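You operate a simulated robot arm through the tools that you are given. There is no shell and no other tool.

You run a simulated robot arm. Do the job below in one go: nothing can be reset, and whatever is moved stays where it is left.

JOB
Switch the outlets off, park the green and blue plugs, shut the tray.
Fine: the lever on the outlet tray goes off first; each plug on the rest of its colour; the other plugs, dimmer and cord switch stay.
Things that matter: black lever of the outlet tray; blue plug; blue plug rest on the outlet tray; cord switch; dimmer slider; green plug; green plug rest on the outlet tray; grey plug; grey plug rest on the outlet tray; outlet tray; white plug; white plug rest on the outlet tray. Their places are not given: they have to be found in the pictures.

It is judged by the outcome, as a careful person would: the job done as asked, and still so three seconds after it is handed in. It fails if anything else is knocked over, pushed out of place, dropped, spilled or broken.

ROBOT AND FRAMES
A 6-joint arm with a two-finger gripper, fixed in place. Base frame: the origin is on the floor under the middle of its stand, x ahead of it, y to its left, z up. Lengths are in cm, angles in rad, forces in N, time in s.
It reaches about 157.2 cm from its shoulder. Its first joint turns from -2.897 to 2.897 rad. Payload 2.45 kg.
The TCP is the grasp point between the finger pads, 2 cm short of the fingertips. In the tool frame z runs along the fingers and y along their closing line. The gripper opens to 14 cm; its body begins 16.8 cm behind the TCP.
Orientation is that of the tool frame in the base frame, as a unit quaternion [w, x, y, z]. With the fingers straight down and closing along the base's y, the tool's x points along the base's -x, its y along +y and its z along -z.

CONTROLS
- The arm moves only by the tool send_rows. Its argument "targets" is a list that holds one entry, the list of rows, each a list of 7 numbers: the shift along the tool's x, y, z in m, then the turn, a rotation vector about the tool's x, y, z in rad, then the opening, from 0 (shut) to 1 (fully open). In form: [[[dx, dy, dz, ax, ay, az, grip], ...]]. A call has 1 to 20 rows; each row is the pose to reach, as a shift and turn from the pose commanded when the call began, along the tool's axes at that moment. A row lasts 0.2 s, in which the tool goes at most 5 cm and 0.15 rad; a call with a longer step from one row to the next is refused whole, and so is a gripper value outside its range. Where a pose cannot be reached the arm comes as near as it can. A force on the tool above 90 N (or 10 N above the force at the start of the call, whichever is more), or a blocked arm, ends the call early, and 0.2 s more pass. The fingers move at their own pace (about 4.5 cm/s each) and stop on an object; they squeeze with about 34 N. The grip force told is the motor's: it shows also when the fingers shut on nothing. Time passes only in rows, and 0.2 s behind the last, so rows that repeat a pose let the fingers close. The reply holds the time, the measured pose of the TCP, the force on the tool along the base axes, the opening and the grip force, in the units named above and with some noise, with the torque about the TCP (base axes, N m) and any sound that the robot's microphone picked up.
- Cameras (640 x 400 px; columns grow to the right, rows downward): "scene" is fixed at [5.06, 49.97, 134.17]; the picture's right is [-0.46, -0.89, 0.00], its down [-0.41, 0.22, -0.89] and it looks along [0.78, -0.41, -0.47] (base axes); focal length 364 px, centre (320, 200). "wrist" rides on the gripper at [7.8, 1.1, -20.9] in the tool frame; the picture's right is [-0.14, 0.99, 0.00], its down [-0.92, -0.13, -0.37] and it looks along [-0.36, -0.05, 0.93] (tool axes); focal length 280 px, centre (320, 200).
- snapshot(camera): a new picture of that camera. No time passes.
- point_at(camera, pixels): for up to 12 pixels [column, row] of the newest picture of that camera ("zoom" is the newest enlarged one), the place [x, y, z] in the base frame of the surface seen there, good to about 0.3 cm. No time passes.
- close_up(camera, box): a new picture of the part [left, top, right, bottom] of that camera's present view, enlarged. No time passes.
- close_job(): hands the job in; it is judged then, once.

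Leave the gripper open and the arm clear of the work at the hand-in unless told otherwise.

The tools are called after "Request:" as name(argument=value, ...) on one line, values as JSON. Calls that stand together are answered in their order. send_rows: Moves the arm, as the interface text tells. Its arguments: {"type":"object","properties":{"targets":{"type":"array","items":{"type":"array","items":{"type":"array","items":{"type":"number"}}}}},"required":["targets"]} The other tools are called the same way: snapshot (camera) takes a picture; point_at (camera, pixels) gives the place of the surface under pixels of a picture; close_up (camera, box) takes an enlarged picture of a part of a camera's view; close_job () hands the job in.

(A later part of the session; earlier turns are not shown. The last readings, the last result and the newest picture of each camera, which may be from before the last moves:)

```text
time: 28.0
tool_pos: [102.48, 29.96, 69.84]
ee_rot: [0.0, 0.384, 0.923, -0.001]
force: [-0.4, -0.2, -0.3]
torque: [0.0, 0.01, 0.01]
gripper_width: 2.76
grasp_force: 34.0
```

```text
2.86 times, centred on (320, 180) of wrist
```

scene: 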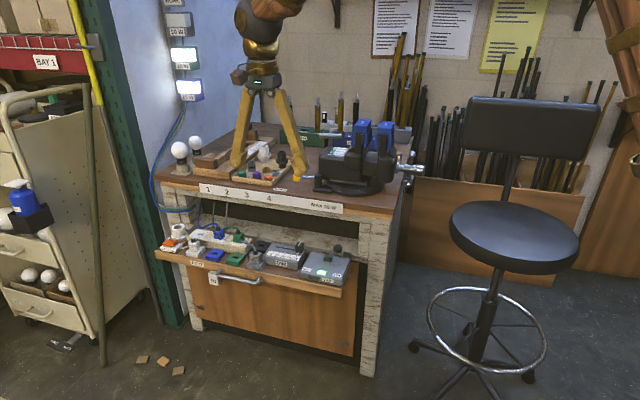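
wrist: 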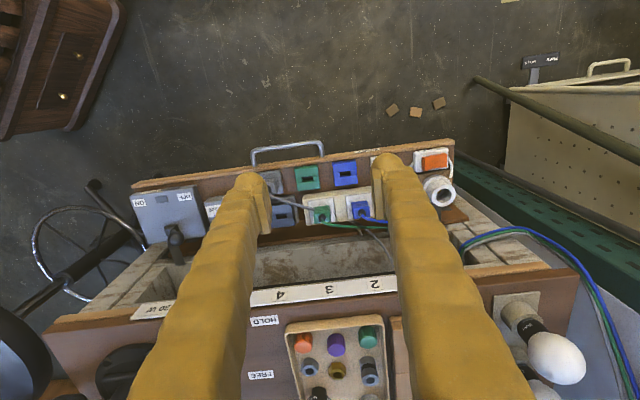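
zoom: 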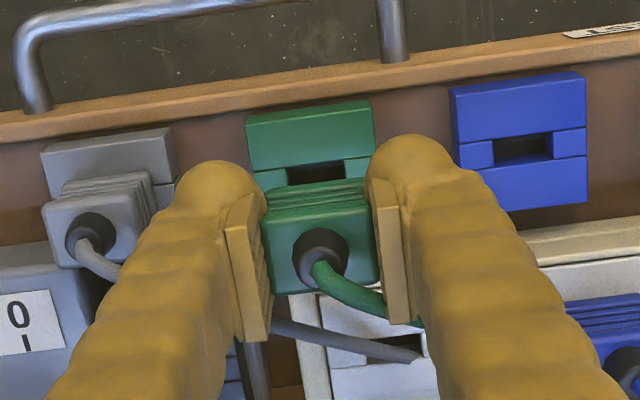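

TCP is right over the green rest centre (102.5, 30.0); two pins show below the plug. I lower slowly, last steps small.

Request:
send_rows(targets=[[[0, 0, 0.01, 0, 0, 0, 0], [0, 0, 0.018, 0, 0, 0, 0], [0, 0, 0.024, 0, 0, 0, 0], [0, 0, 0.029, 0, 0, 0, 0], [0, 0, 0.033, 0, 0, 0, 0], [0, 0, 0.036, 0, 0, 0, 0], [0, 0, 0.039, 0, 0, 0, 0], [0, 0, 0.042, 0, 0, 0, 0], [0, 0, 0.044, 0, 0, 0, 0]]])

Request:
close_up(camera="scene", box=[200, 210, 280, 270])

Request:
close_up(camera="wrist", box=[220, 110, 420, 250])

```text
time: 30.0
tool_pos: [102.32, 29.83, 65.35]
ee_rot: [-0.002, 0.383, 0.924, -0.002]
force: [-13.1, -29.2, 0.7]
torque: [-0.09, -0.09, 0.11]
gripper_width: 2.77
grasp_force: 33.6
```

```text
6.67 times, centred on (240, 240) of scene
```

zoom: 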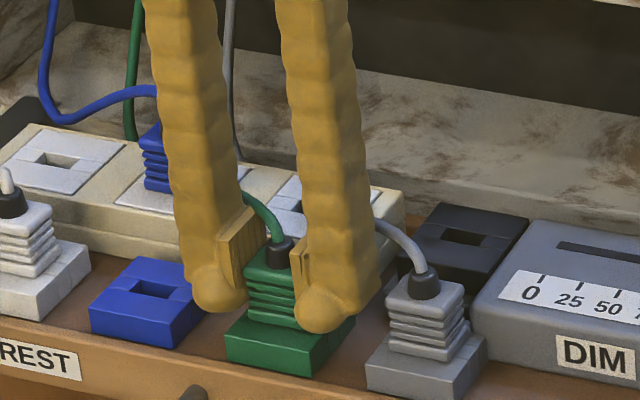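

```text
2.86 times, centred on (320, 180) of wrist
```

zoom: 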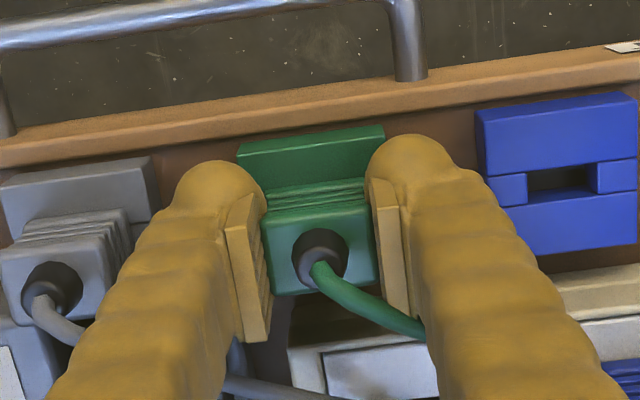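

The pins went in (z 65.35) with a sideways load of about 30 N toward +r and 11 N inward. I relax by shifting 0.2 cm that way and then press down 0.15 cm more.

Request:
send_rows(targets=[[[-0.0005, -0.001, 0, 0, 0, 0, 0], [-0.001, -0.002, 0, 0, 0, 0, 0], [-0.001, -0.002, 0.001, 0, 0, 0, 0], [-0.001, -0.002, 0.002, 0, 0, 0, 0], [-0.001, -0.002, 0.002, 0, 0, 0, 0]]])

Request:
close_up(camera="scene", box=[200, 210, 280, 270])

```text
time: 31.2
tool_pos: [102.41, 29.82, 65.43]
ee_rot: [0.0, 0.384, 0.923, -0.001]
force: [-3.6, -3.2, 1.7]
torque: [0.12, 0.04, 0.05]
gripper_width: 2.81
grasp_force: 34.4
```

```text
6.67 times, centred on (240, 240) of scene
```

zoom: 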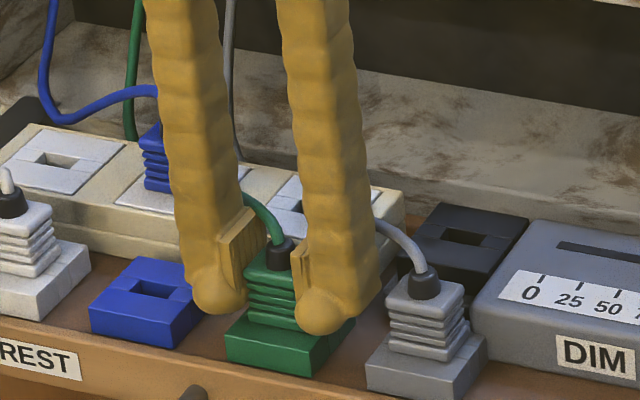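

Sideways load gone. I press 0.2 cm further down to check that it is seated.

Request:
send_rows(targets=[[[0, 0, 0.001, 0, 0, 0, 0], [0, 0, 0.002, 0, 0, 0, 0], [0, 0, 0.003, 0, 0, 0, 0]]])

Request:
close_up(camera="wrist", box=[220, 110, 420, 250])

```text
time: 32.0
tool_pos: [102.5, 29.86, 65.21]
ee_rot: [0.0, 0.383, 0.924, 0.0]
force: [-11.9, -5.7, 37.4]
torque: [-0.1, 0.0, 0.02]
gripper_width: 2.79
grasp_force: 34.4
```

```text
2.86 times, centred on (320, 180) of wrist
```

zoom: 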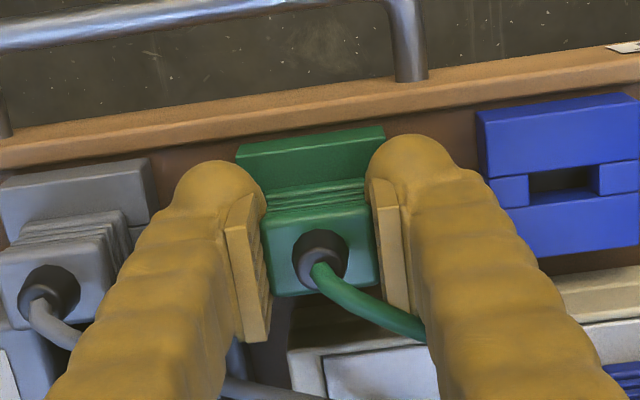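

Pressing gives 37 N of upward force: it is seated. I ease the press, open to 4.2 cm (grey plug is 1.7 cm clear of the right finger), and lift straight up.

Request:
send_rows(targets=[[[0, 0, -0.002, 0, 0, 0, 0], [0, 0, -0.002, 0, 0, 0, 0.1], [0, 0, -0.002, 0, 0, 0, 0.25], [0, 0, -0.002, 0, 0, 0, 0.3], [0, 0, -0.002, 0, 0, 0, 0.3], [0, 0, -0.02, 0, 0, 0, 0.3], [0, 0, -0.05, 0, 0, 0, 0.3], [0, 0, -0.1, 0, 0, 0, 0.3], [0, 0, -0.14, 0, 0, 0, 0.3]]])

Request:
close_up(camera="scene", box=[180, 200, 300, 280])

Request:
close_up(camera="wrist", box=[200, 60, 460, 250])

```text
time: 34.0
tool_pos: [102.5, 29.76, 78.92]
ee_rot: [-0.001, 0.384, 0.923, -0.001]
force: [-0.8, -0.8, -0.4]
torque: [-0.01, 0.01, 0.0]
gripper_width: 4.2
grasp_force: 0.1
```

```text
5.00 times, centred on (240, 240) of scene
```

zoom: 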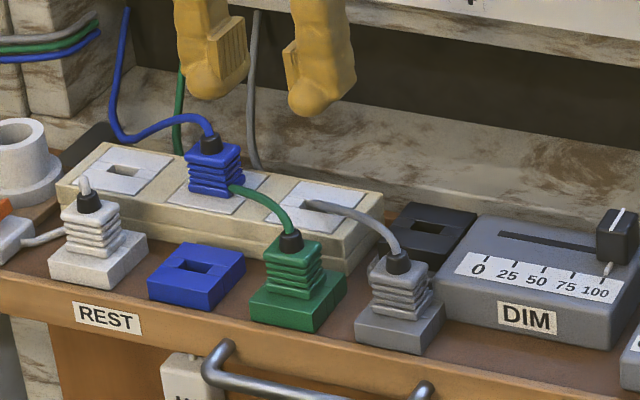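

```text
2.11 times, centred on (330, 155) of wrist
```

zoom: 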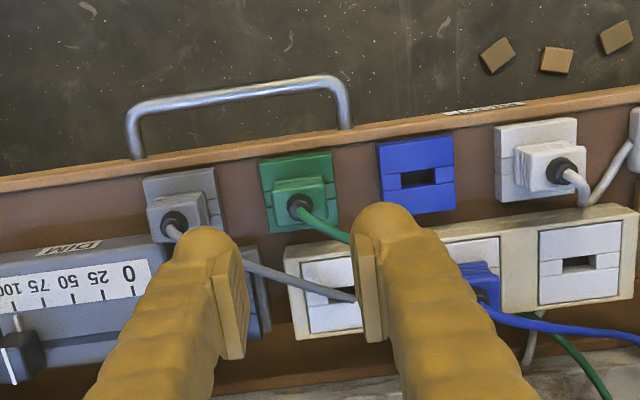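

Green sits on its rest just like the grey and white ones; nothing else moved. Now to the blue plug: tool x -6.5 cm, y +9.6 cm, opening 5.2 cm, and down to z≈75 to check.

Request:
send_rows(targets=[[[-0.01, 0.015, 0, 0, 0, 0, 0.371], [-0.03, 0.044, 0, 0, 0, 0, 0.371], [-0.05, 0.074, 0, 0, 0, 0, 0.371], [-0.065, 0.096, 0, 0, 0, 0, 0.371], [-0.065, 0.096, 0.02, 0, 0, 0, 0.371], [-0.065, 0.096, 0.04, 0, 0, 0, 0.371], [-0.065, 0.096, 0.04, 0, 0, 0, 0.371]]])

Request:
close_up(camera="wrist", box=[220, 110, 420, 250])

Request:
close_up(camera="scene", box=[180, 190, 300, 280])

```text
time: 35.6
tool_pos: [113.76, 32.03, 74.88]
ee_rot: [-0.001, 0.384, 0.923, -0.001]
force: [0.5, -0.6, -0.7]
torque: [0.01, -0.03, -0.02]
gripper_width: 5.19
grasp_force: 0.0
```

```text
2.86 times, centred on (320, 180) of wrist
```

zoom: 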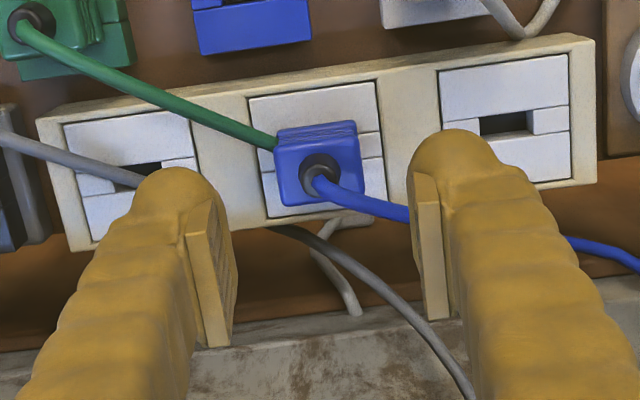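

```text
4.44 times, centred on (240, 235) of scene
```

zoom: 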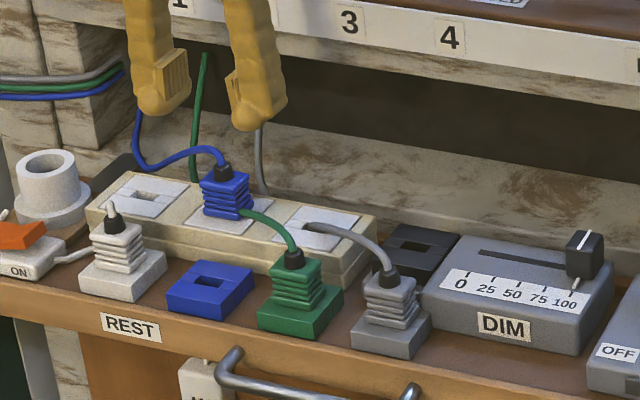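

Blue plug is well centred. I descend 8 cm to z≈66.9 and close.

Request:
send_rows(targets=[[[-0.001, 0, 0.02, 0, 0, 0, 0.371], [-0.001, 0, 0.04, 0, 0, 0, 0.371], [-0.001, 0, 0.06, 0, 0, 0, 0.371], [-0.001, 0, 0.073, 0, 0, 0, 0.371], [-0.001, 0, 0.08, 0, 0, 0, 0.371], [-0.001, 0, 0.08, 0, 0, 0, 0.3], [-0.001, 0, 0.08, 0, 0, 0, 0.2], [-0.001, 0, 0.08, 0, 0, 0, 0.1], [-0.001, 0, 0.08, 0, 0, 0, 0], [-0.001, 0, 0.08, 0, 0, 0, 0], [-0.001, 0, 0.08, 0, 0, 0, 0]]])

Request:
close_up(camera="wrist", box=[220, 110, 420, 250])

```text
time: 38.0
tool_pos: [113.95, 31.99, 67.03]
ee_rot: [0.0, 0.384, 0.923, -0.002]
force: [-2.1, -1.6, -1.2]
torque: [-0.03, 0.01, 0.04]
gripper_width: 2.8
grasp_force: 34.5
```

```text
2.86 times, centred on (320, 180) of wrist
```

zoom: 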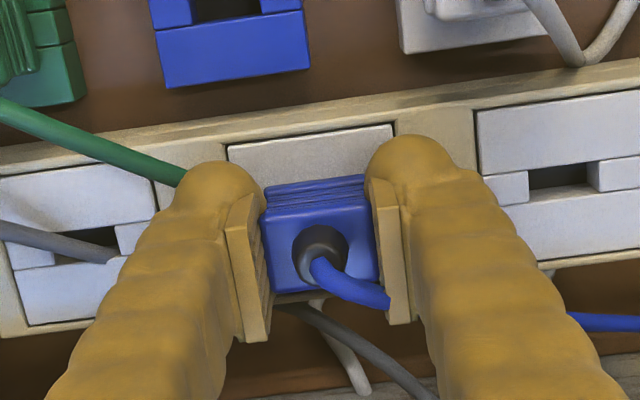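

Blue plug gripped (2.8 cm). I pull straight up slowly 6 cm.

Request:
send_rows(targets=[[[0, 0, -0.003, 0, 0, 0, 0], [0, 0, -0.006, 0, 0, 0, 0], [0, 0, -0.01, 0, 0, 0, 0], [0, 0, -0.015, 0, 0, 0, 0], [0, 0, -0.02, 0, 0, 0, 0], [0, 0, -0.03, 0, 0, 0, 0], [0, 0, -0.04, 0, 0, 0, 0], [0, 0, -0.05, 0, 0, 0, 0], [0, 0, -0.06, 0, 0, 0, 0], [0, 0, -0.06, 0, 0, 0, 0]]])

Request:
close_up(camera="scene", box=[180, 190, 300, 280])

Request:
close_up(camera="wrist", box=[220, 110, 420, 250])

```text
time: 40.2
tool_pos: [113.68, 31.9, 72.91]
ee_rot: [-0.001, 0.383, 0.924, -0.002]
force: [-0.5, -0.3, -0.8]
torque: [-0.02, 0.01, -0.04]
gripper_width: 2.8
grasp_force: 33.7
```

```text
4.44 times, centred on (240, 235) of scene
```

zoom: 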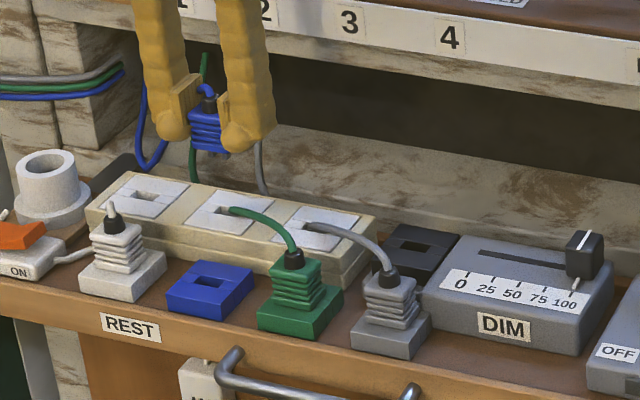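

```text
2.86 times, centred on (320, 180) of wrist
```

zoom: 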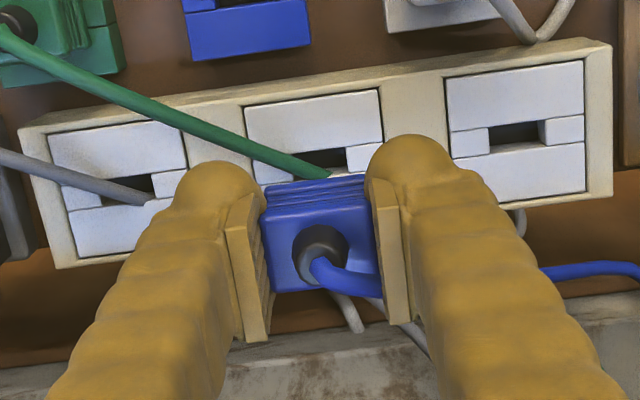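

Blue plug is out, all others unmoved. I move it over the blue rest: tool x +6.5 cm, y -2.2 cm, then lower to z≈70 and check.

Request:
send_rows(targets=[[[0.02, -0.007, 0, 0, 0, 0, 0], [0.04, -0.014, 0, 0, 0, 0, 0], [0.0648, -0.0217, 0, 0, 0, 0, 0], [0.0648, -0.0217, 0, 0, 0, 0, 0], [0.0648, -0.0217, 0.015, 0, 0, 0, 0], [0.0648, -0.0217, 0.03, 0, 0, 0, 0], [0.0648, -0.0217, 0.03, 0, 0, 0, 0], [0.0648, -0.0217, 0.03, 0, 0, 0, 0]]])

Request:
close_up(camera="scene", box=[200, 210, 280, 270])

Request:
close_up(camera="wrist", box=[220, 110, 420, 250])

```text
time: 42.0
tool_pos: [107.78, 35.12, 70.08]
ee_rot: [-0.001, 0.384, 0.923, -0.001]
force: [0.6, -0.7, -0.6]
torque: [-0.01, 0.02, -0.02]
gripper_width: 2.8
grasp_force: 34.1
```

```text
6.67 times, centred on (240, 240) of scene
```

zoom: 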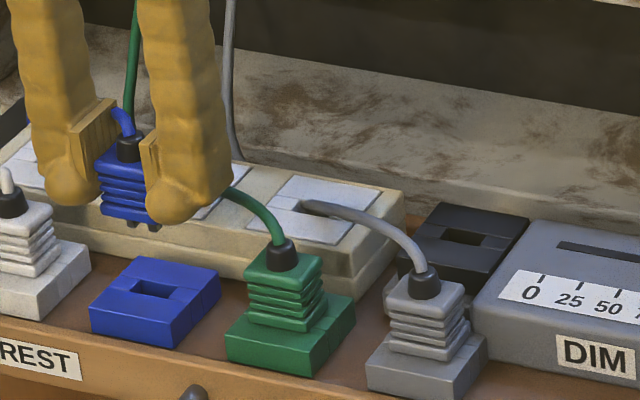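

```text
2.86 times, centred on (320, 180) of wrist
```

zoom: 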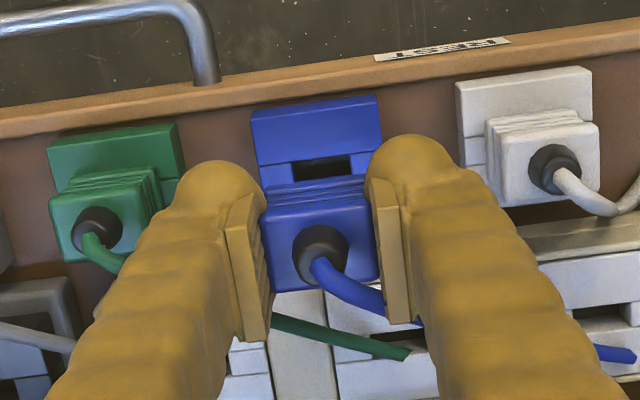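

The blue rest lies relative to the tool just where the green rest was after the correction. I lower slowly.

Request:
send_rows(targets=[[[0, 0, 0.01, 0, 0, 0, 0], [0, 0, 0.018, 0, 0, 0, 0], [0, 0, 0.024, 0, 0, 0, 0], [0, 0, 0.029, 0, 0, 0, 0], [0, 0, 0.033, 0, 0, 0, 0], [0, 0, 0.036, 0, 0, 0, 0], [0, 0, 0.039, 0, 0, 0, 0], [0, 0, 0.042, 0, 0, 0, 0], [0, 0, 0.0445, 0, 0, 0, 0]]])

Request:
close_up(camera="scene", box=[200, 210, 280, 270])

Request:
close_up(camera="wrist", box=[220, 110, 420, 250])

```text
time: 44.0
tool_pos: [107.8, 35.09, 65.54]
ee_rot: [-0.001, 0.384, 0.923, -0.001]
force: [11.4, 13.5, 1.0]
torque: [0.15, 0.02, 0.12]
gripper_width: 2.8
grasp_force: 34.2
```

```text
6.67 times, centred on (240, 240) of scene
```

zoom: 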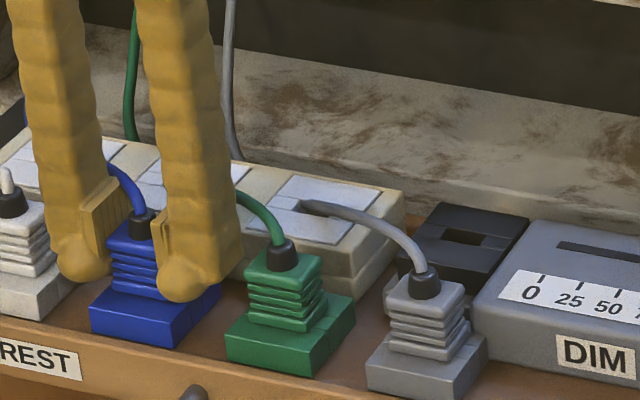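

```text
2.86 times, centred on (320, 180) of wrist
```

zoom: 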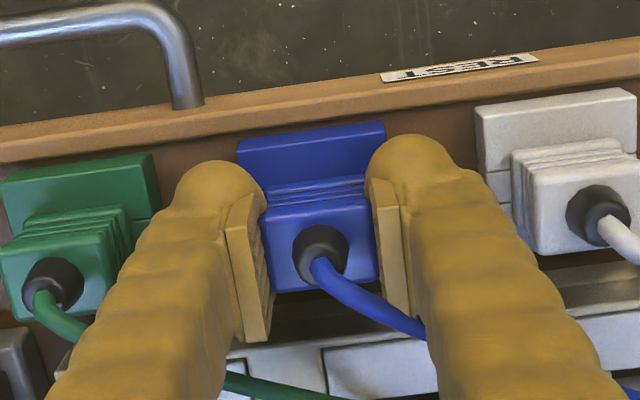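

Pins are in with an 18 N side load toward -r. I shift 0.1 cm that way and press down in small steps.

Request:
send_rows(targets=[[[0, 0.001, 0, 0, 0, 0, 0], [0, 0.001, 0.001, 0, 0, 0, 0], [0, 0.001, 0.002, 0, 0, 0, 0], [0, 0.001, 0.003, 0, 0, 0, 0], [0, 0.001, 0.004, 0, 0, 0, 0]]])

```text
time: 45.2
tool_pos: [107.8, 35.05, 65.27]
ee_rot: [-0.001, 0.383, 0.924, 0.0]
force: [-6.3, 1.7, 22.8]
torque: [0.02, 0.2, 0.03]
gripper_width: 2.77
grasp_force: 34.4
```

22.8 N upward at z 65.27: seated like the green one. I ease, open to 4.2 cm and lift straight up.

Request:
send_rows(targets=[[[0, 0, -0.001, 0, 0, 0, 0], [0, 0, -0.001, 0, 0, 0, 0.1], [0, 0, -0.001, 0, 0, 0, 0.25], [0, 0, -0.001, 0, 0, 0, 0.3], [0, 0, -0.001, 0, 0, 0, 0.3], [0, 0, -0.02, 0, 0, 0, 0.3], [0, 0, -0.05, 0, 0, 0, 0.3], [0, 0, -0.1, 0, 0, 0, 0.3], [0, 0, -0.15, 0, 0, 0, 0.3], [0, 0, -0.19, 0, 0, 0, 0.3]]])

Request:
close_up(camera="scene", box=[145, 180, 365, 318])

Request:
snapshot(camera="wrist")

```text
time: 47.4
tool_pos: [107.9, 35.12, 84.08]
ee_rot: [-0.002, 0.384, 0.923, -0.001]
force: [0.9, -0.2, -0.9]
torque: [0.0, 0.01, 0.01]
gripper_width: 4.2
grasp_force: 0.0
```

```text
2.90 times, centred on (255, 249) of scene
```

zoom: 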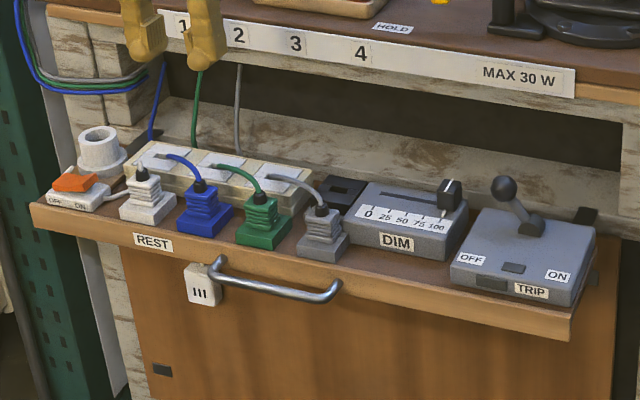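

```text
taken
```

wrist: 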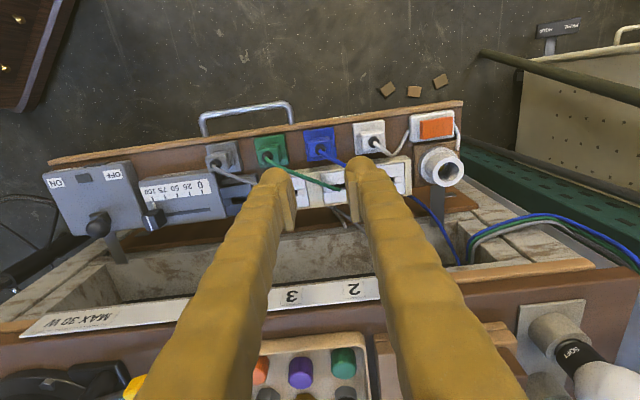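

Both plugs are on their rests, dimmer and cord switch unchanged. Next the tray: I measure its handle and front edge, the drawer face below, and the bench body.

Request:
close_up(camera="scene", box=[190, 250, 290, 320])

Request:
point_at(camera="zoom", pixels=[[130, 35], [240, 120], [330, 160], [130, 75], [150, 20], [300, 105], [450, 160], [445, 180], [60, 140], [300, 300], [170, 300], [480, 250]])

Request:
point_at(camera="wrist", pixels=[[245, 110], [203, 125], [291, 115], [215, 110], [275, 104], [250, 132], [60, 160], [460, 103]])

```text
5.71 times, centred on (240, 285) of scene
```

zoom: 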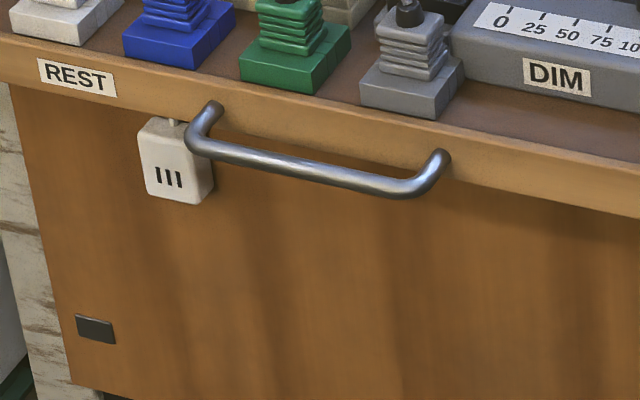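

```text
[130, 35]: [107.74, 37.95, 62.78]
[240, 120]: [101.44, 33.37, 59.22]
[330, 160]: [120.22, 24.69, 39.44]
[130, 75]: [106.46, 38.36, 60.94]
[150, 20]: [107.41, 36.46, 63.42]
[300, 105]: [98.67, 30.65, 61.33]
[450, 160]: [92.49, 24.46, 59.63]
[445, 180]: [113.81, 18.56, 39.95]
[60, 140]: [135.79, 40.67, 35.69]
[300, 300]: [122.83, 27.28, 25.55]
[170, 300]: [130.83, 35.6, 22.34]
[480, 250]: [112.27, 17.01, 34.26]
```

```text
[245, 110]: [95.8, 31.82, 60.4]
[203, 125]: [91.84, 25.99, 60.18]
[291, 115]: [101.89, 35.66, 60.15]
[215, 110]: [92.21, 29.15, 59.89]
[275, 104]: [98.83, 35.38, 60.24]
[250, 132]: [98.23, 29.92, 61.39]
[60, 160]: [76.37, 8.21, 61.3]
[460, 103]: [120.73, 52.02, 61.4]
```

Handle bar: centre about (96, 31.9), f≈-45.2, z≈59.7, 3 cm in front of the tray board (f≈-48.1); bench body front is at f≈-67.5. I'll tilt the tool 30° outward so the gripper body stays clear of the bench, shut the fingers, and go in front of the handle at f≈-36, r≈-90, z≈84 first.

Request:
send_rows(targets=[[[0.02, -0.014, 0, 0, -0.06, 0, 0], [0.04, -0.028, 0, 0, -0.13, 0, 0], [0.06, -0.042, 0, 0, -0.2, 0, 0], [0.08, -0.056, 0, 0, -0.27, 0, 0], [0.1, -0.07, 0, 0, -0.34, 0, 0], [0.12, -0.084, 0, 0, -0.41, 0, 0], [0.14, -0.098, 0, 0, -0.48, 0, 0], [0.155, -0.111, 0, 0, -0.5236, 0, 0], [0.155, -0.111, 0, 0, -0.5236, 0, 0]]])

Request:
snapshot(camera="wrist")

Request:
snapshot(camera="scene")

```text
time: 49.4
tool_pos: [89.02, 38.21, 84.14]
ee_rot: [0.238, 0.371, 0.892, -0.1]
force: [-1.0, -0.2, -0.3]
torque: [0.04, 0.01, -0.03]
gripper_width: 0.02
grasp_force: 29.8
```

```text
taken
```

wrist: 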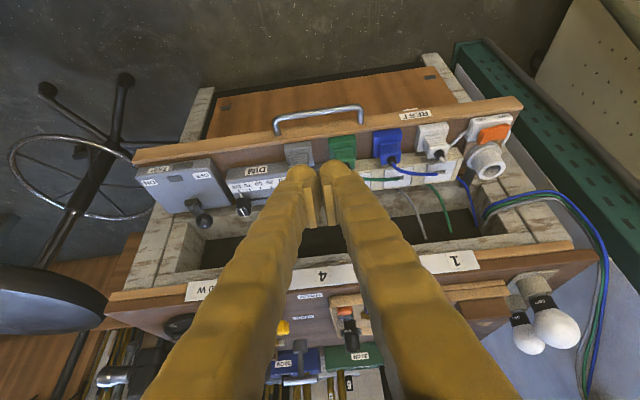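

```text
taken
```

scene: 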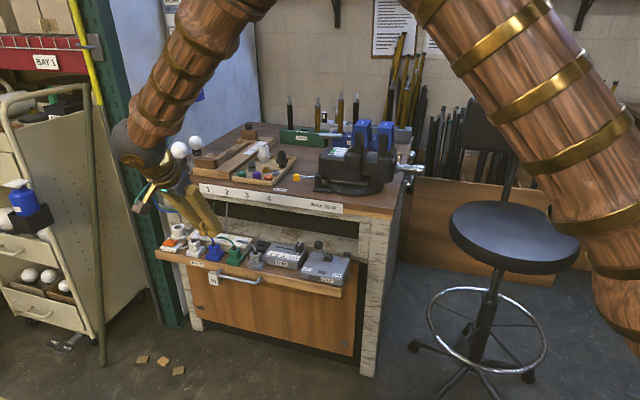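

Tilt is right (fingers point down and inward). I lower straight down 25.4 cm to z≈58.7, in front of the handle.

Request:
send_rows(targets=[[[0.018, 0, 0.0312, 0, 0, 0, 0], [0.036, 0, 0.0624, 0, 0, 0, 0], [0.054, 0, 0.0935, 0, 0, 0, 0], [0.072, 0, 0.1247, 0, 0, 0, 0], [0.09, 0, 0.1559, 0, 0, 0, 0], [0.108, 0, 0.187, 0, 0, 0, 0], [0.127, 0, 0.22, 0, 0, 0, 0], [0.127, 0, 0.22, 0, 0, 0, 0]]])

Request:
snapshot(camera="wrist")

Request:
snapshot(camera="scene")

```text
time: 51.2
tool_pos: [88.77, 38.2, 58.79]
ee_rot: [0.238, 0.37, 0.893, -0.101]
force: [-0.5, -0.1, 0.8]
torque: [0.02, 0.0, -0.05]
gripper_width: 0.02
grasp_force: 29.5
```

```text
taken
```

wrist: 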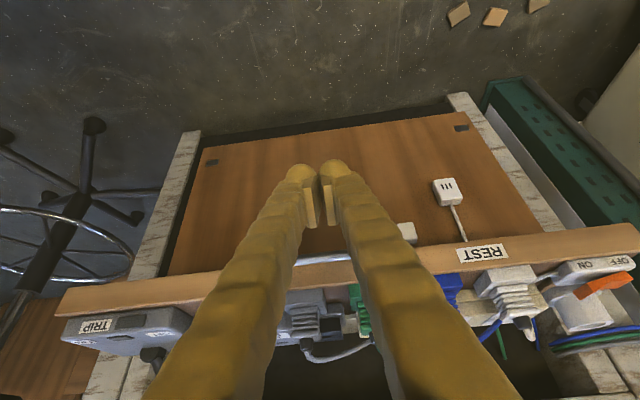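

```text
taken
```

scene: 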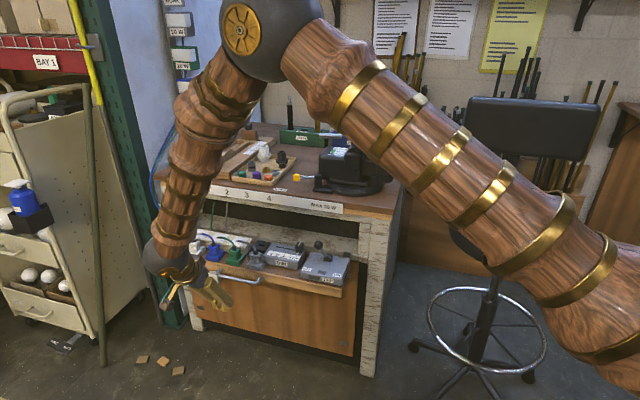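

The fingers are in front of the handle (bar at wrist row ~257). I move inward 5.5 cm, then slower.

Request:
send_rows(targets=[[[-0.0173, 0, 0.01, 0, 0, 0, 0], [-0.0346, 0, 0.02, 0, 0, 0, 0], [-0.0433, 0, 0.025, 0, 0, 0, 0], [-0.0476, 0, 0.0275, 0, 0, 0, 0], [-0.0476, 0, 0.0275, 0, 0, 0, 0]]])

Request:
snapshot(camera="wrist")

Request:
close_up(camera="scene", box=[140, 200, 340, 330])

```text
time: 52.4
tool_pos: [92.88, 34.32, 58.82]
ee_rot: [0.239, 0.369, 0.892, -0.1]
force: [-0.8, 0.4, 0.4]
torque: [-0.02, -0.02, 0.01]
gripper_width: 0.0
grasp_force: 29.4
```

```text
taken
```

wrist: 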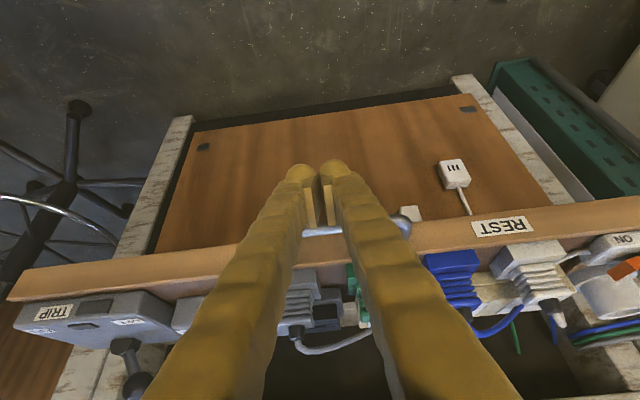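

```text
3.08 times, centred on (240, 265) of scene
```

zoom: 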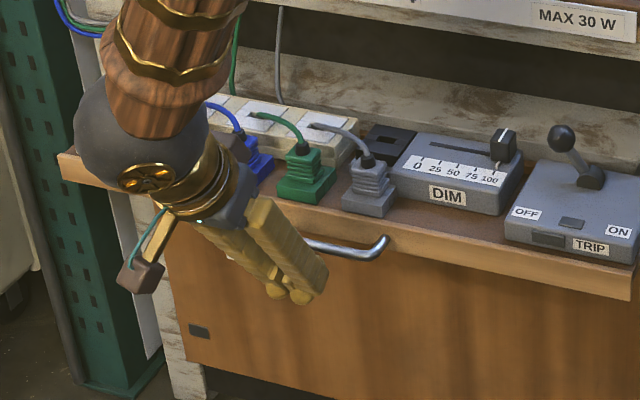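

No contact yet (TCP f≈-41.4). I creep inward in 0.3 cm rows until the handle is touched.

Request:
send_rows(targets=[[[-0.0026, 0, 0.0015, 0, 0, 0, 0], [-0.0052, 0, 0.003, 0, 0, 0, 0], [-0.0078, 0, 0.0045, 0, 0, 0, 0], [-0.0104, 0, 0.006, 0, 0, 0, 0], [-0.013, 0, 0.0075, 0, 0, 0, 0], [-0.0156, 0, 0.009, 0, 0, 0, 0], [-0.0182, 0, 0.0105, 0, 0, 0, 0], [-0.0208, 0, 0.012, 0, 0, 0, 0], [-0.0234, 0, 0.0135, 0, 0, 0, 0], [-0.026, 0, 0.015, 0, 0, 0, 0]]])

Request:
snapshot(camera="wrist")

Request:
close_up(camera="scene", box=[140, 200, 340, 330])

```text
time: 54.6
tool_pos: [94.99, 32.2, 58.7]
ee_rot: [0.238, 0.371, 0.892, -0.101]
force: [-0.1, 2.0, -8.2]
torque: [0.14, 0.14, 0.01]
gripper_width: 0.6
grasp_force: 29.7
```

```text
taken
```

wrist: 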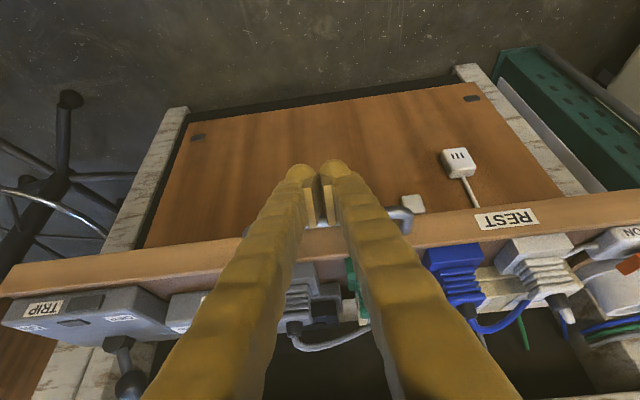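

```text
3.08 times, centred on (240, 265) of scene
```

zoom: 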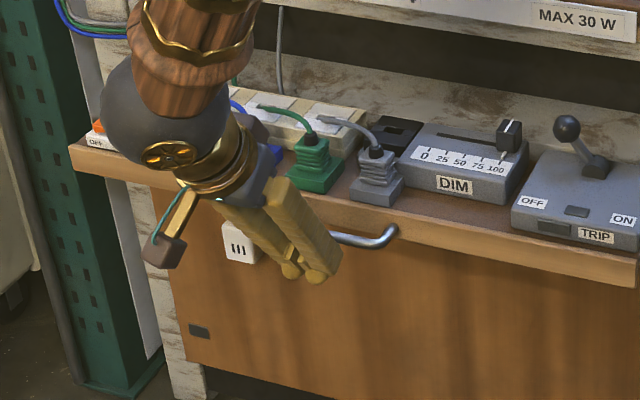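

Contact: the tray has moved in about 1 cm with light force, though the fingers were spread 0.6 cm. I look closely at the contact.

Request:
close_up(camera="wrist", box=[250, 140, 430, 260])

Request:
close_up(camera="scene", box=[200, 250, 280, 310])

```text
3.33 times, centred on (340, 200) of wrist
```

zoom: 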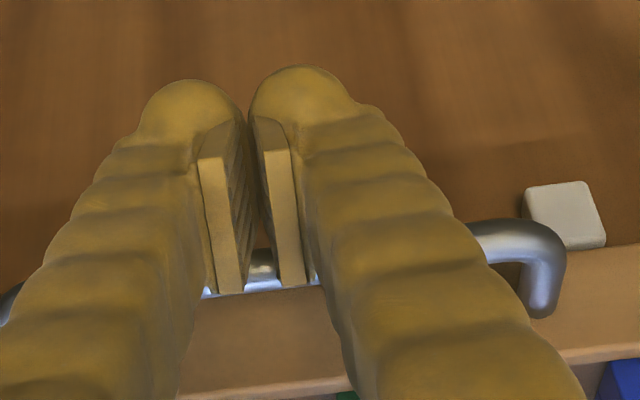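

```text
6.67 times, centred on (240, 280) of scene
```

zoom: 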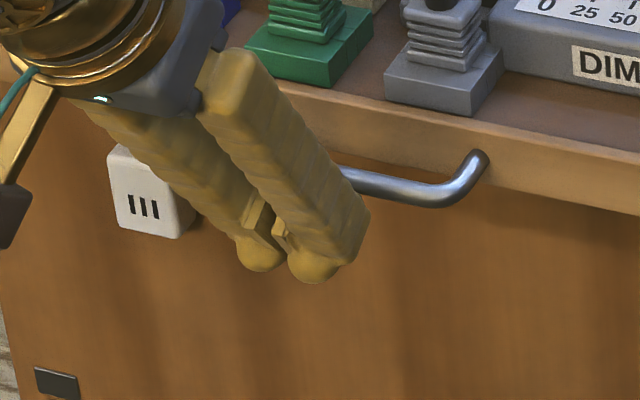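

The bar rests against the inner sides of the fingers; fine. I go on pushing inward at about 3 cm/s, 6 cm.

Request:
send_rows(targets=[[[-0.0052, 0, 0.003, 0, 0, 0, 0], [-0.0104, 0, 0.006, 0, 0, 0, 0], [-0.0156, 0, 0.009, 0, 0, 0, 0], [-0.0208, 0, 0.012, 0, 0, 0, 0], [-0.026, 0, 0.015, 0, 0, 0, 0], [-0.0312, 0, 0.018, 0, 0, 0, 0], [-0.0364, 0, 0.021, 0, 0, 0, 0], [-0.0416, 0, 0.024, 0, 0, 0, 0], [-0.0468, 0, 0.027, 0, 0, 0, 0], [-0.052, 0, 0.03, 0, 0, 0, 0]]])

Request:
snapshot(camera="wrist")

Request:
close_up(camera="scene", box=[140, 180, 370, 330])

```text
time: 56.8
tool_pos: [99.24, 27.82, 58.77]
ee_rot: [0.238, 0.37, 0.892, -0.101]
force: [-0.6, 1.4, -4.6]
torque: [0.04, 0.1, 0.01]
gripper_width: 0.6
grasp_force: 29.6
```

```text
taken
```

wrist: 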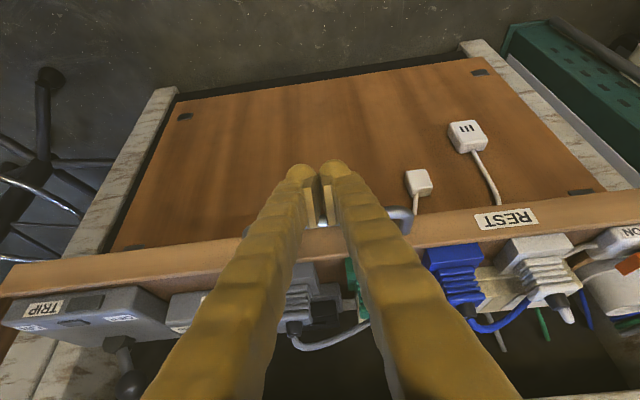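

```text
2.67 times, centred on (255, 255) of scene
```

zoom: 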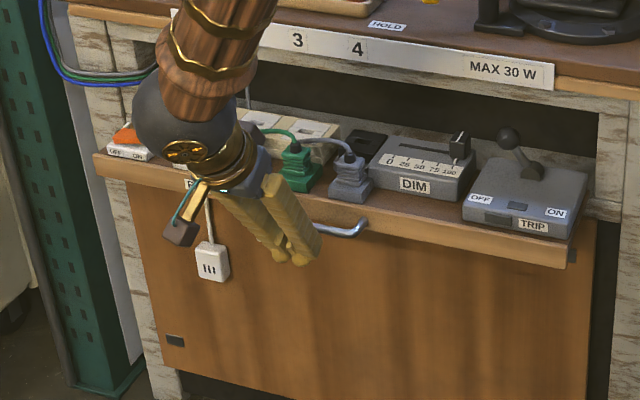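

The tray slides in well (force a few N). I check the hanging white adapters that appear below the tray, and the tray's front board.

Request:
point_at(camera="wrist", pixels=[[467, 135], [485, 170], [418, 183], [416, 205], [500, 205], [180, 118], [580, 192], [470, 215], [100, 275]])

Request:
close_up(camera="wrist", box=[360, 100, 540, 260])

```text
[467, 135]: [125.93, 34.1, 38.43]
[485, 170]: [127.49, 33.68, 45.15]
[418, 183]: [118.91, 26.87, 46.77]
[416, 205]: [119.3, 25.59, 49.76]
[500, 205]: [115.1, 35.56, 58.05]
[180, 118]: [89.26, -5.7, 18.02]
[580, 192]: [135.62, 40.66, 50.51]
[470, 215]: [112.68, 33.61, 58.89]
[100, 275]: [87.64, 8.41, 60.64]
```

```text
2.50 times, centred on (450, 180) of wrist
```

zoom: 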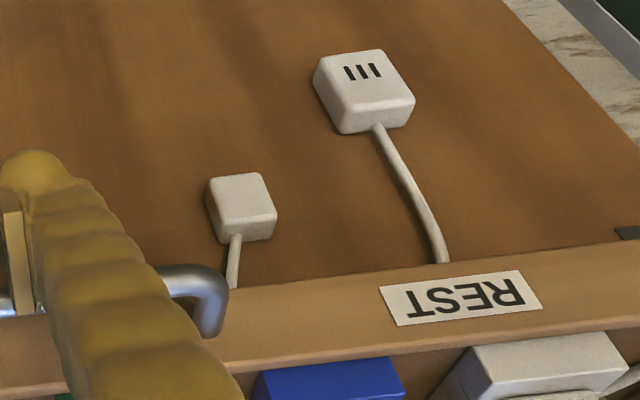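

The adapters hang on the bench body and do not move; they are far from the fingers. I check the forearm's clearance from the bench before pushing on.

Request:
snapshot(camera="scene")

Request:
point_at(camera="scene", pixels=[[210, 222], [225, 200], [225, 170], [240, 130], [255, 90], [275, 40], [205, 235], [240, 200], [190, 240]])

```text
taken
```

scene: 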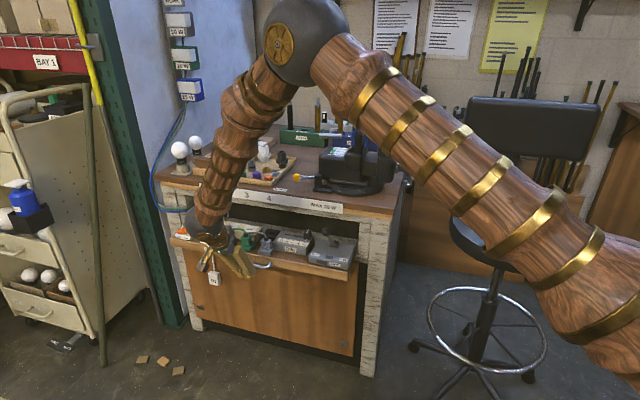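

```text
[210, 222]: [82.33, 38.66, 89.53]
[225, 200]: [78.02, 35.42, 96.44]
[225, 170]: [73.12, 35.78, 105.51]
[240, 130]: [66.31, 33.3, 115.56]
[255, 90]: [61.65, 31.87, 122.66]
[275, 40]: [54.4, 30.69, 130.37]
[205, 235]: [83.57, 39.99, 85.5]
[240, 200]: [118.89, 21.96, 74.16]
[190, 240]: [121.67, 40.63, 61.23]
```

The forearm is far in front of the bench (f≈-31). I push 6 cm more.

Request:
send_rows(targets=[[[-0.0052, 0, 0.003, 0, 0, 0, 0], [-0.0104, 0, 0.006, 0, 0, 0, 0], [-0.0156, 0, 0.009, 0, 0, 0, 0], [-0.0208, 0, 0.012, 0, 0, 0, 0], [-0.026, 0, 0.015, 0, 0, 0, 0], [-0.0312, 0, 0.018, 0, 0, 0, 0], [-0.0364, 0, 0.021, 0, 0, 0, 0], [-0.0416, 0, 0.024, 0, 0, 0, 0], [-0.0468, 0, 0.027, 0, 0, 0, 0], [-0.052, 0, 0.03, 0, 0, 0, 0]]])

Request:
snapshot(camera="wrist")

Request:
close_up(camera="scene", box=[140, 180, 370, 330])

```text
time: 59.0
tool_pos: [103.46, 23.55, 58.78]
ee_rot: [0.239, 0.37, 0.892, -0.101]
force: [-0.6, 0.5, -6.2]
torque: [0.09, 0.11, 0.05]
gripper_width: 0.61
grasp_force: 29.0
```

```text
taken
```

wrist: 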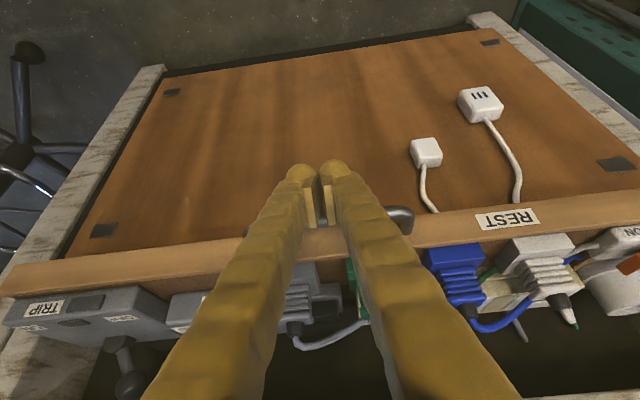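

```text
2.67 times, centred on (255, 255) of scene
```

zoom: 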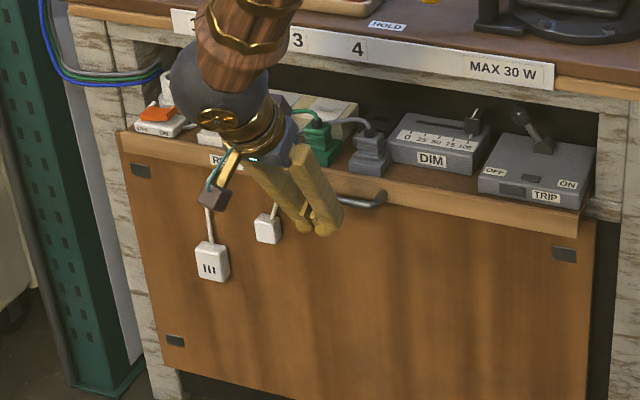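

Still light forces. The board is now about 6 cm from the bench body. I push 4 cm more at 2 cm/s.

Request:
send_rows(targets=[[[-0.0035, 0, 0.002, 0, 0, 0, 0], [-0.0069, 0, 0.004, 0, 0, 0, 0], [-0.0104, 0, 0.006, 0, 0, 0, 0], [-0.0139, 0, 0.008, 0, 0, 0, 0], [-0.0173, 0, 0.01, 0, 0, 0, 0], [-0.0208, 0, 0.012, 0, 0, 0, 0], [-0.0242, 0, 0.014, 0, 0, 0, 0], [-0.0277, 0, 0.016, 0, 0, 0, 0], [-0.0312, 0, 0.018, 0, 0, 0, 0], [-0.0346, 0, 0.02, 0, 0, 0, 0]]])

Request:
snapshot(camera="wrist")

Request:
close_up(camera="scene", box=[140, 180, 370, 330])

```text
time: 61.2
tool_pos: [105.65, 21.3, 58.45]
ee_rot: [0.236, 0.368, 0.894, -0.101]
force: [-2.9, 4.4, -1.0]
torque: [-0.06, -0.01, -0.01]
gripper_width: 0.61
grasp_force: 29.0
stopped in row 10: the force on the tool passed its limit at 100 N (the readings are from after the stop); the commanded pose is now the measured one
```

```text
taken
```

wrist: 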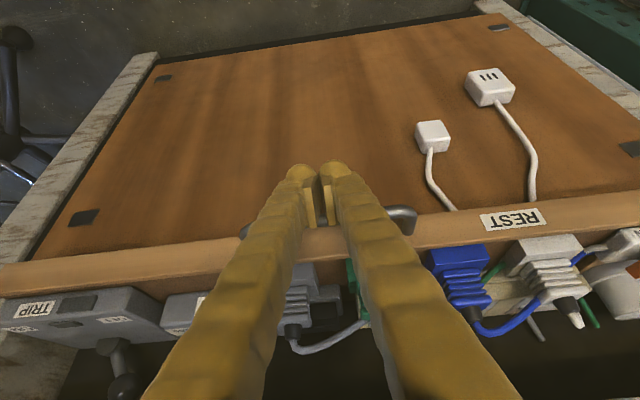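

```text
2.67 times, centred on (255, 255) of scene
```

zoom: 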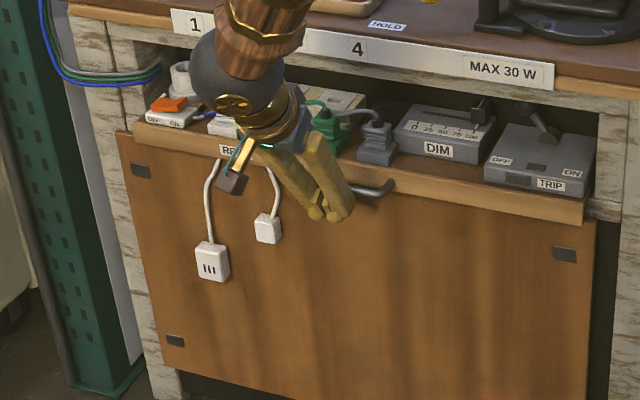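

The arm stopped on 100 N at TCP f≈-59.6. I must see whether this is the end stop or a jam; I measure the board front, the bench parts and objects' clearances.

Request:
point_at(camera="zoom", pixels=[[550, 205], [430, 175], [580, 200], [150, 132], [300, 250], [550, 230], [600, 120], [600, 210], [525, 108], [480, 112], [560, 95], [180, 75]])

Request:
point_at(camera="wrist", pixels=[[150, 260], [40, 275], [480, 222], [600, 210], [500, 150], [130, 235], [400, 215], [60, 340], [15, 230], [435, 135]])

Request:
close_up(camera="scene", box=[260, 195, 380, 275])

```text
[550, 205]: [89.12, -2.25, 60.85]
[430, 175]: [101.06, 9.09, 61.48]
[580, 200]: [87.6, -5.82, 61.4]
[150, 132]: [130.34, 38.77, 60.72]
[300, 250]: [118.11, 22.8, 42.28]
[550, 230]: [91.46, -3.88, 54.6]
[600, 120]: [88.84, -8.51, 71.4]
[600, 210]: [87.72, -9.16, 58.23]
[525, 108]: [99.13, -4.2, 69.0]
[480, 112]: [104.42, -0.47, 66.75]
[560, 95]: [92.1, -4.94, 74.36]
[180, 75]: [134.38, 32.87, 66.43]
```

```text
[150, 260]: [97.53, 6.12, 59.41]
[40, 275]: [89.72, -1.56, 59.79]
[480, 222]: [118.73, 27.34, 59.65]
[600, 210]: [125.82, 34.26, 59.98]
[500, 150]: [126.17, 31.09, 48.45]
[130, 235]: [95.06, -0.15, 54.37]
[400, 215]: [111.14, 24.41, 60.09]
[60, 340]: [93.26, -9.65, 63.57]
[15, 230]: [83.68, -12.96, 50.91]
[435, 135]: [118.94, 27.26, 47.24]
```

```text
5.00 times, centred on (320, 235) of scene
```

zoom: 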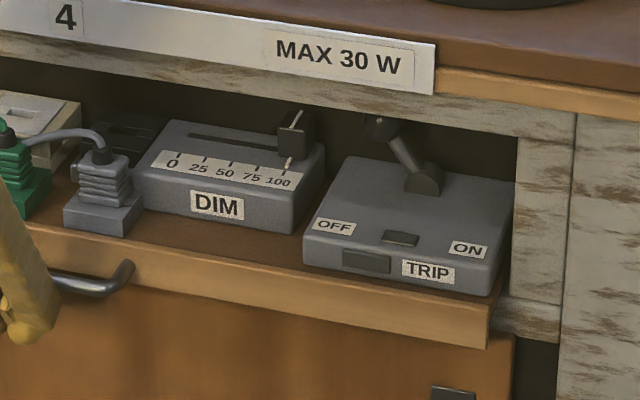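

The board front is at f≈-64.65, while the top's overhang is at -66.2 and the legs at -68.6. I zoom in on the right and left ends of the tray to see what stops it.

Request:
close_up(camera="scene", box=[330, 225, 380, 280])

Request:
close_up(camera="scene", box=[160, 195, 250, 265])

Request:
close_up(camera="wrist", box=[0, 200, 260, 400])

Request:
close_up(camera="wrist", box=[400, 180, 640, 380])

```text
7.27 times, centred on (355, 252) of scene
```

zoom: 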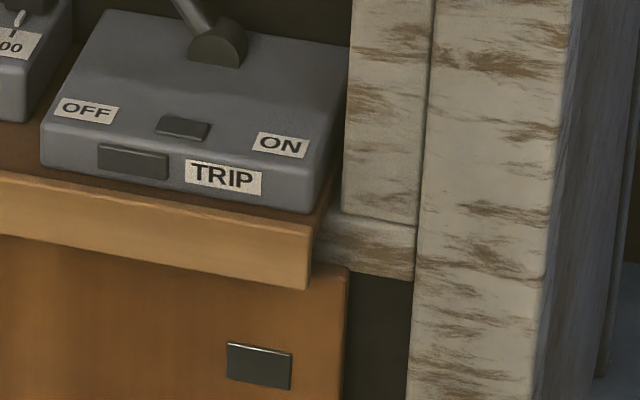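

```text
5.71 times, centred on (205, 230) of scene
```

zoom: 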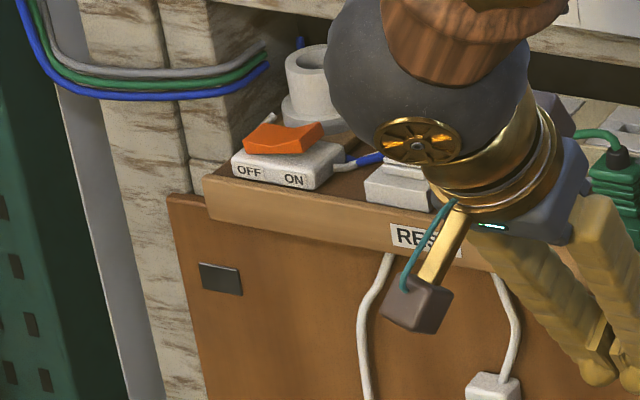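

```text
2.00 times, centred on (130, 300) of wrist
```

zoom: 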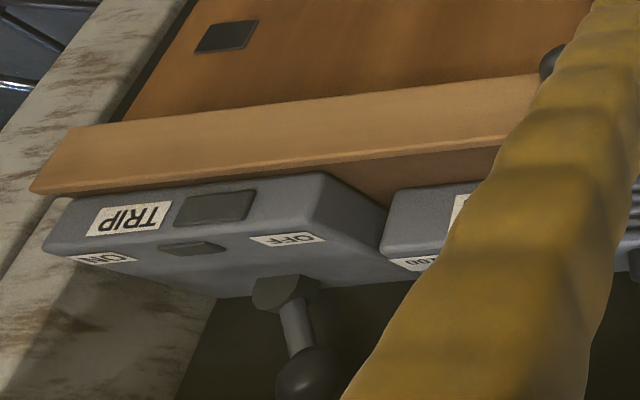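

```text
2.00 times, centred on (520, 280) of wrist
```

zoom: 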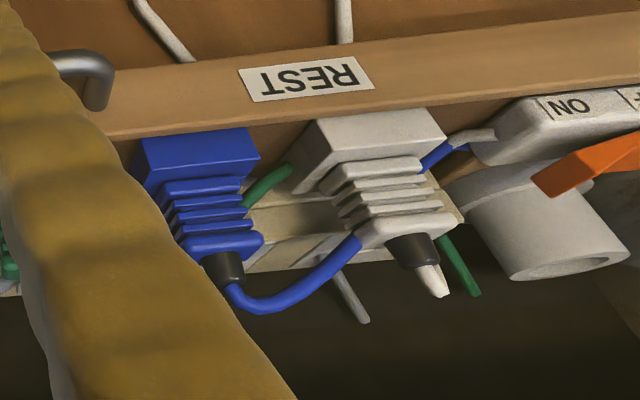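

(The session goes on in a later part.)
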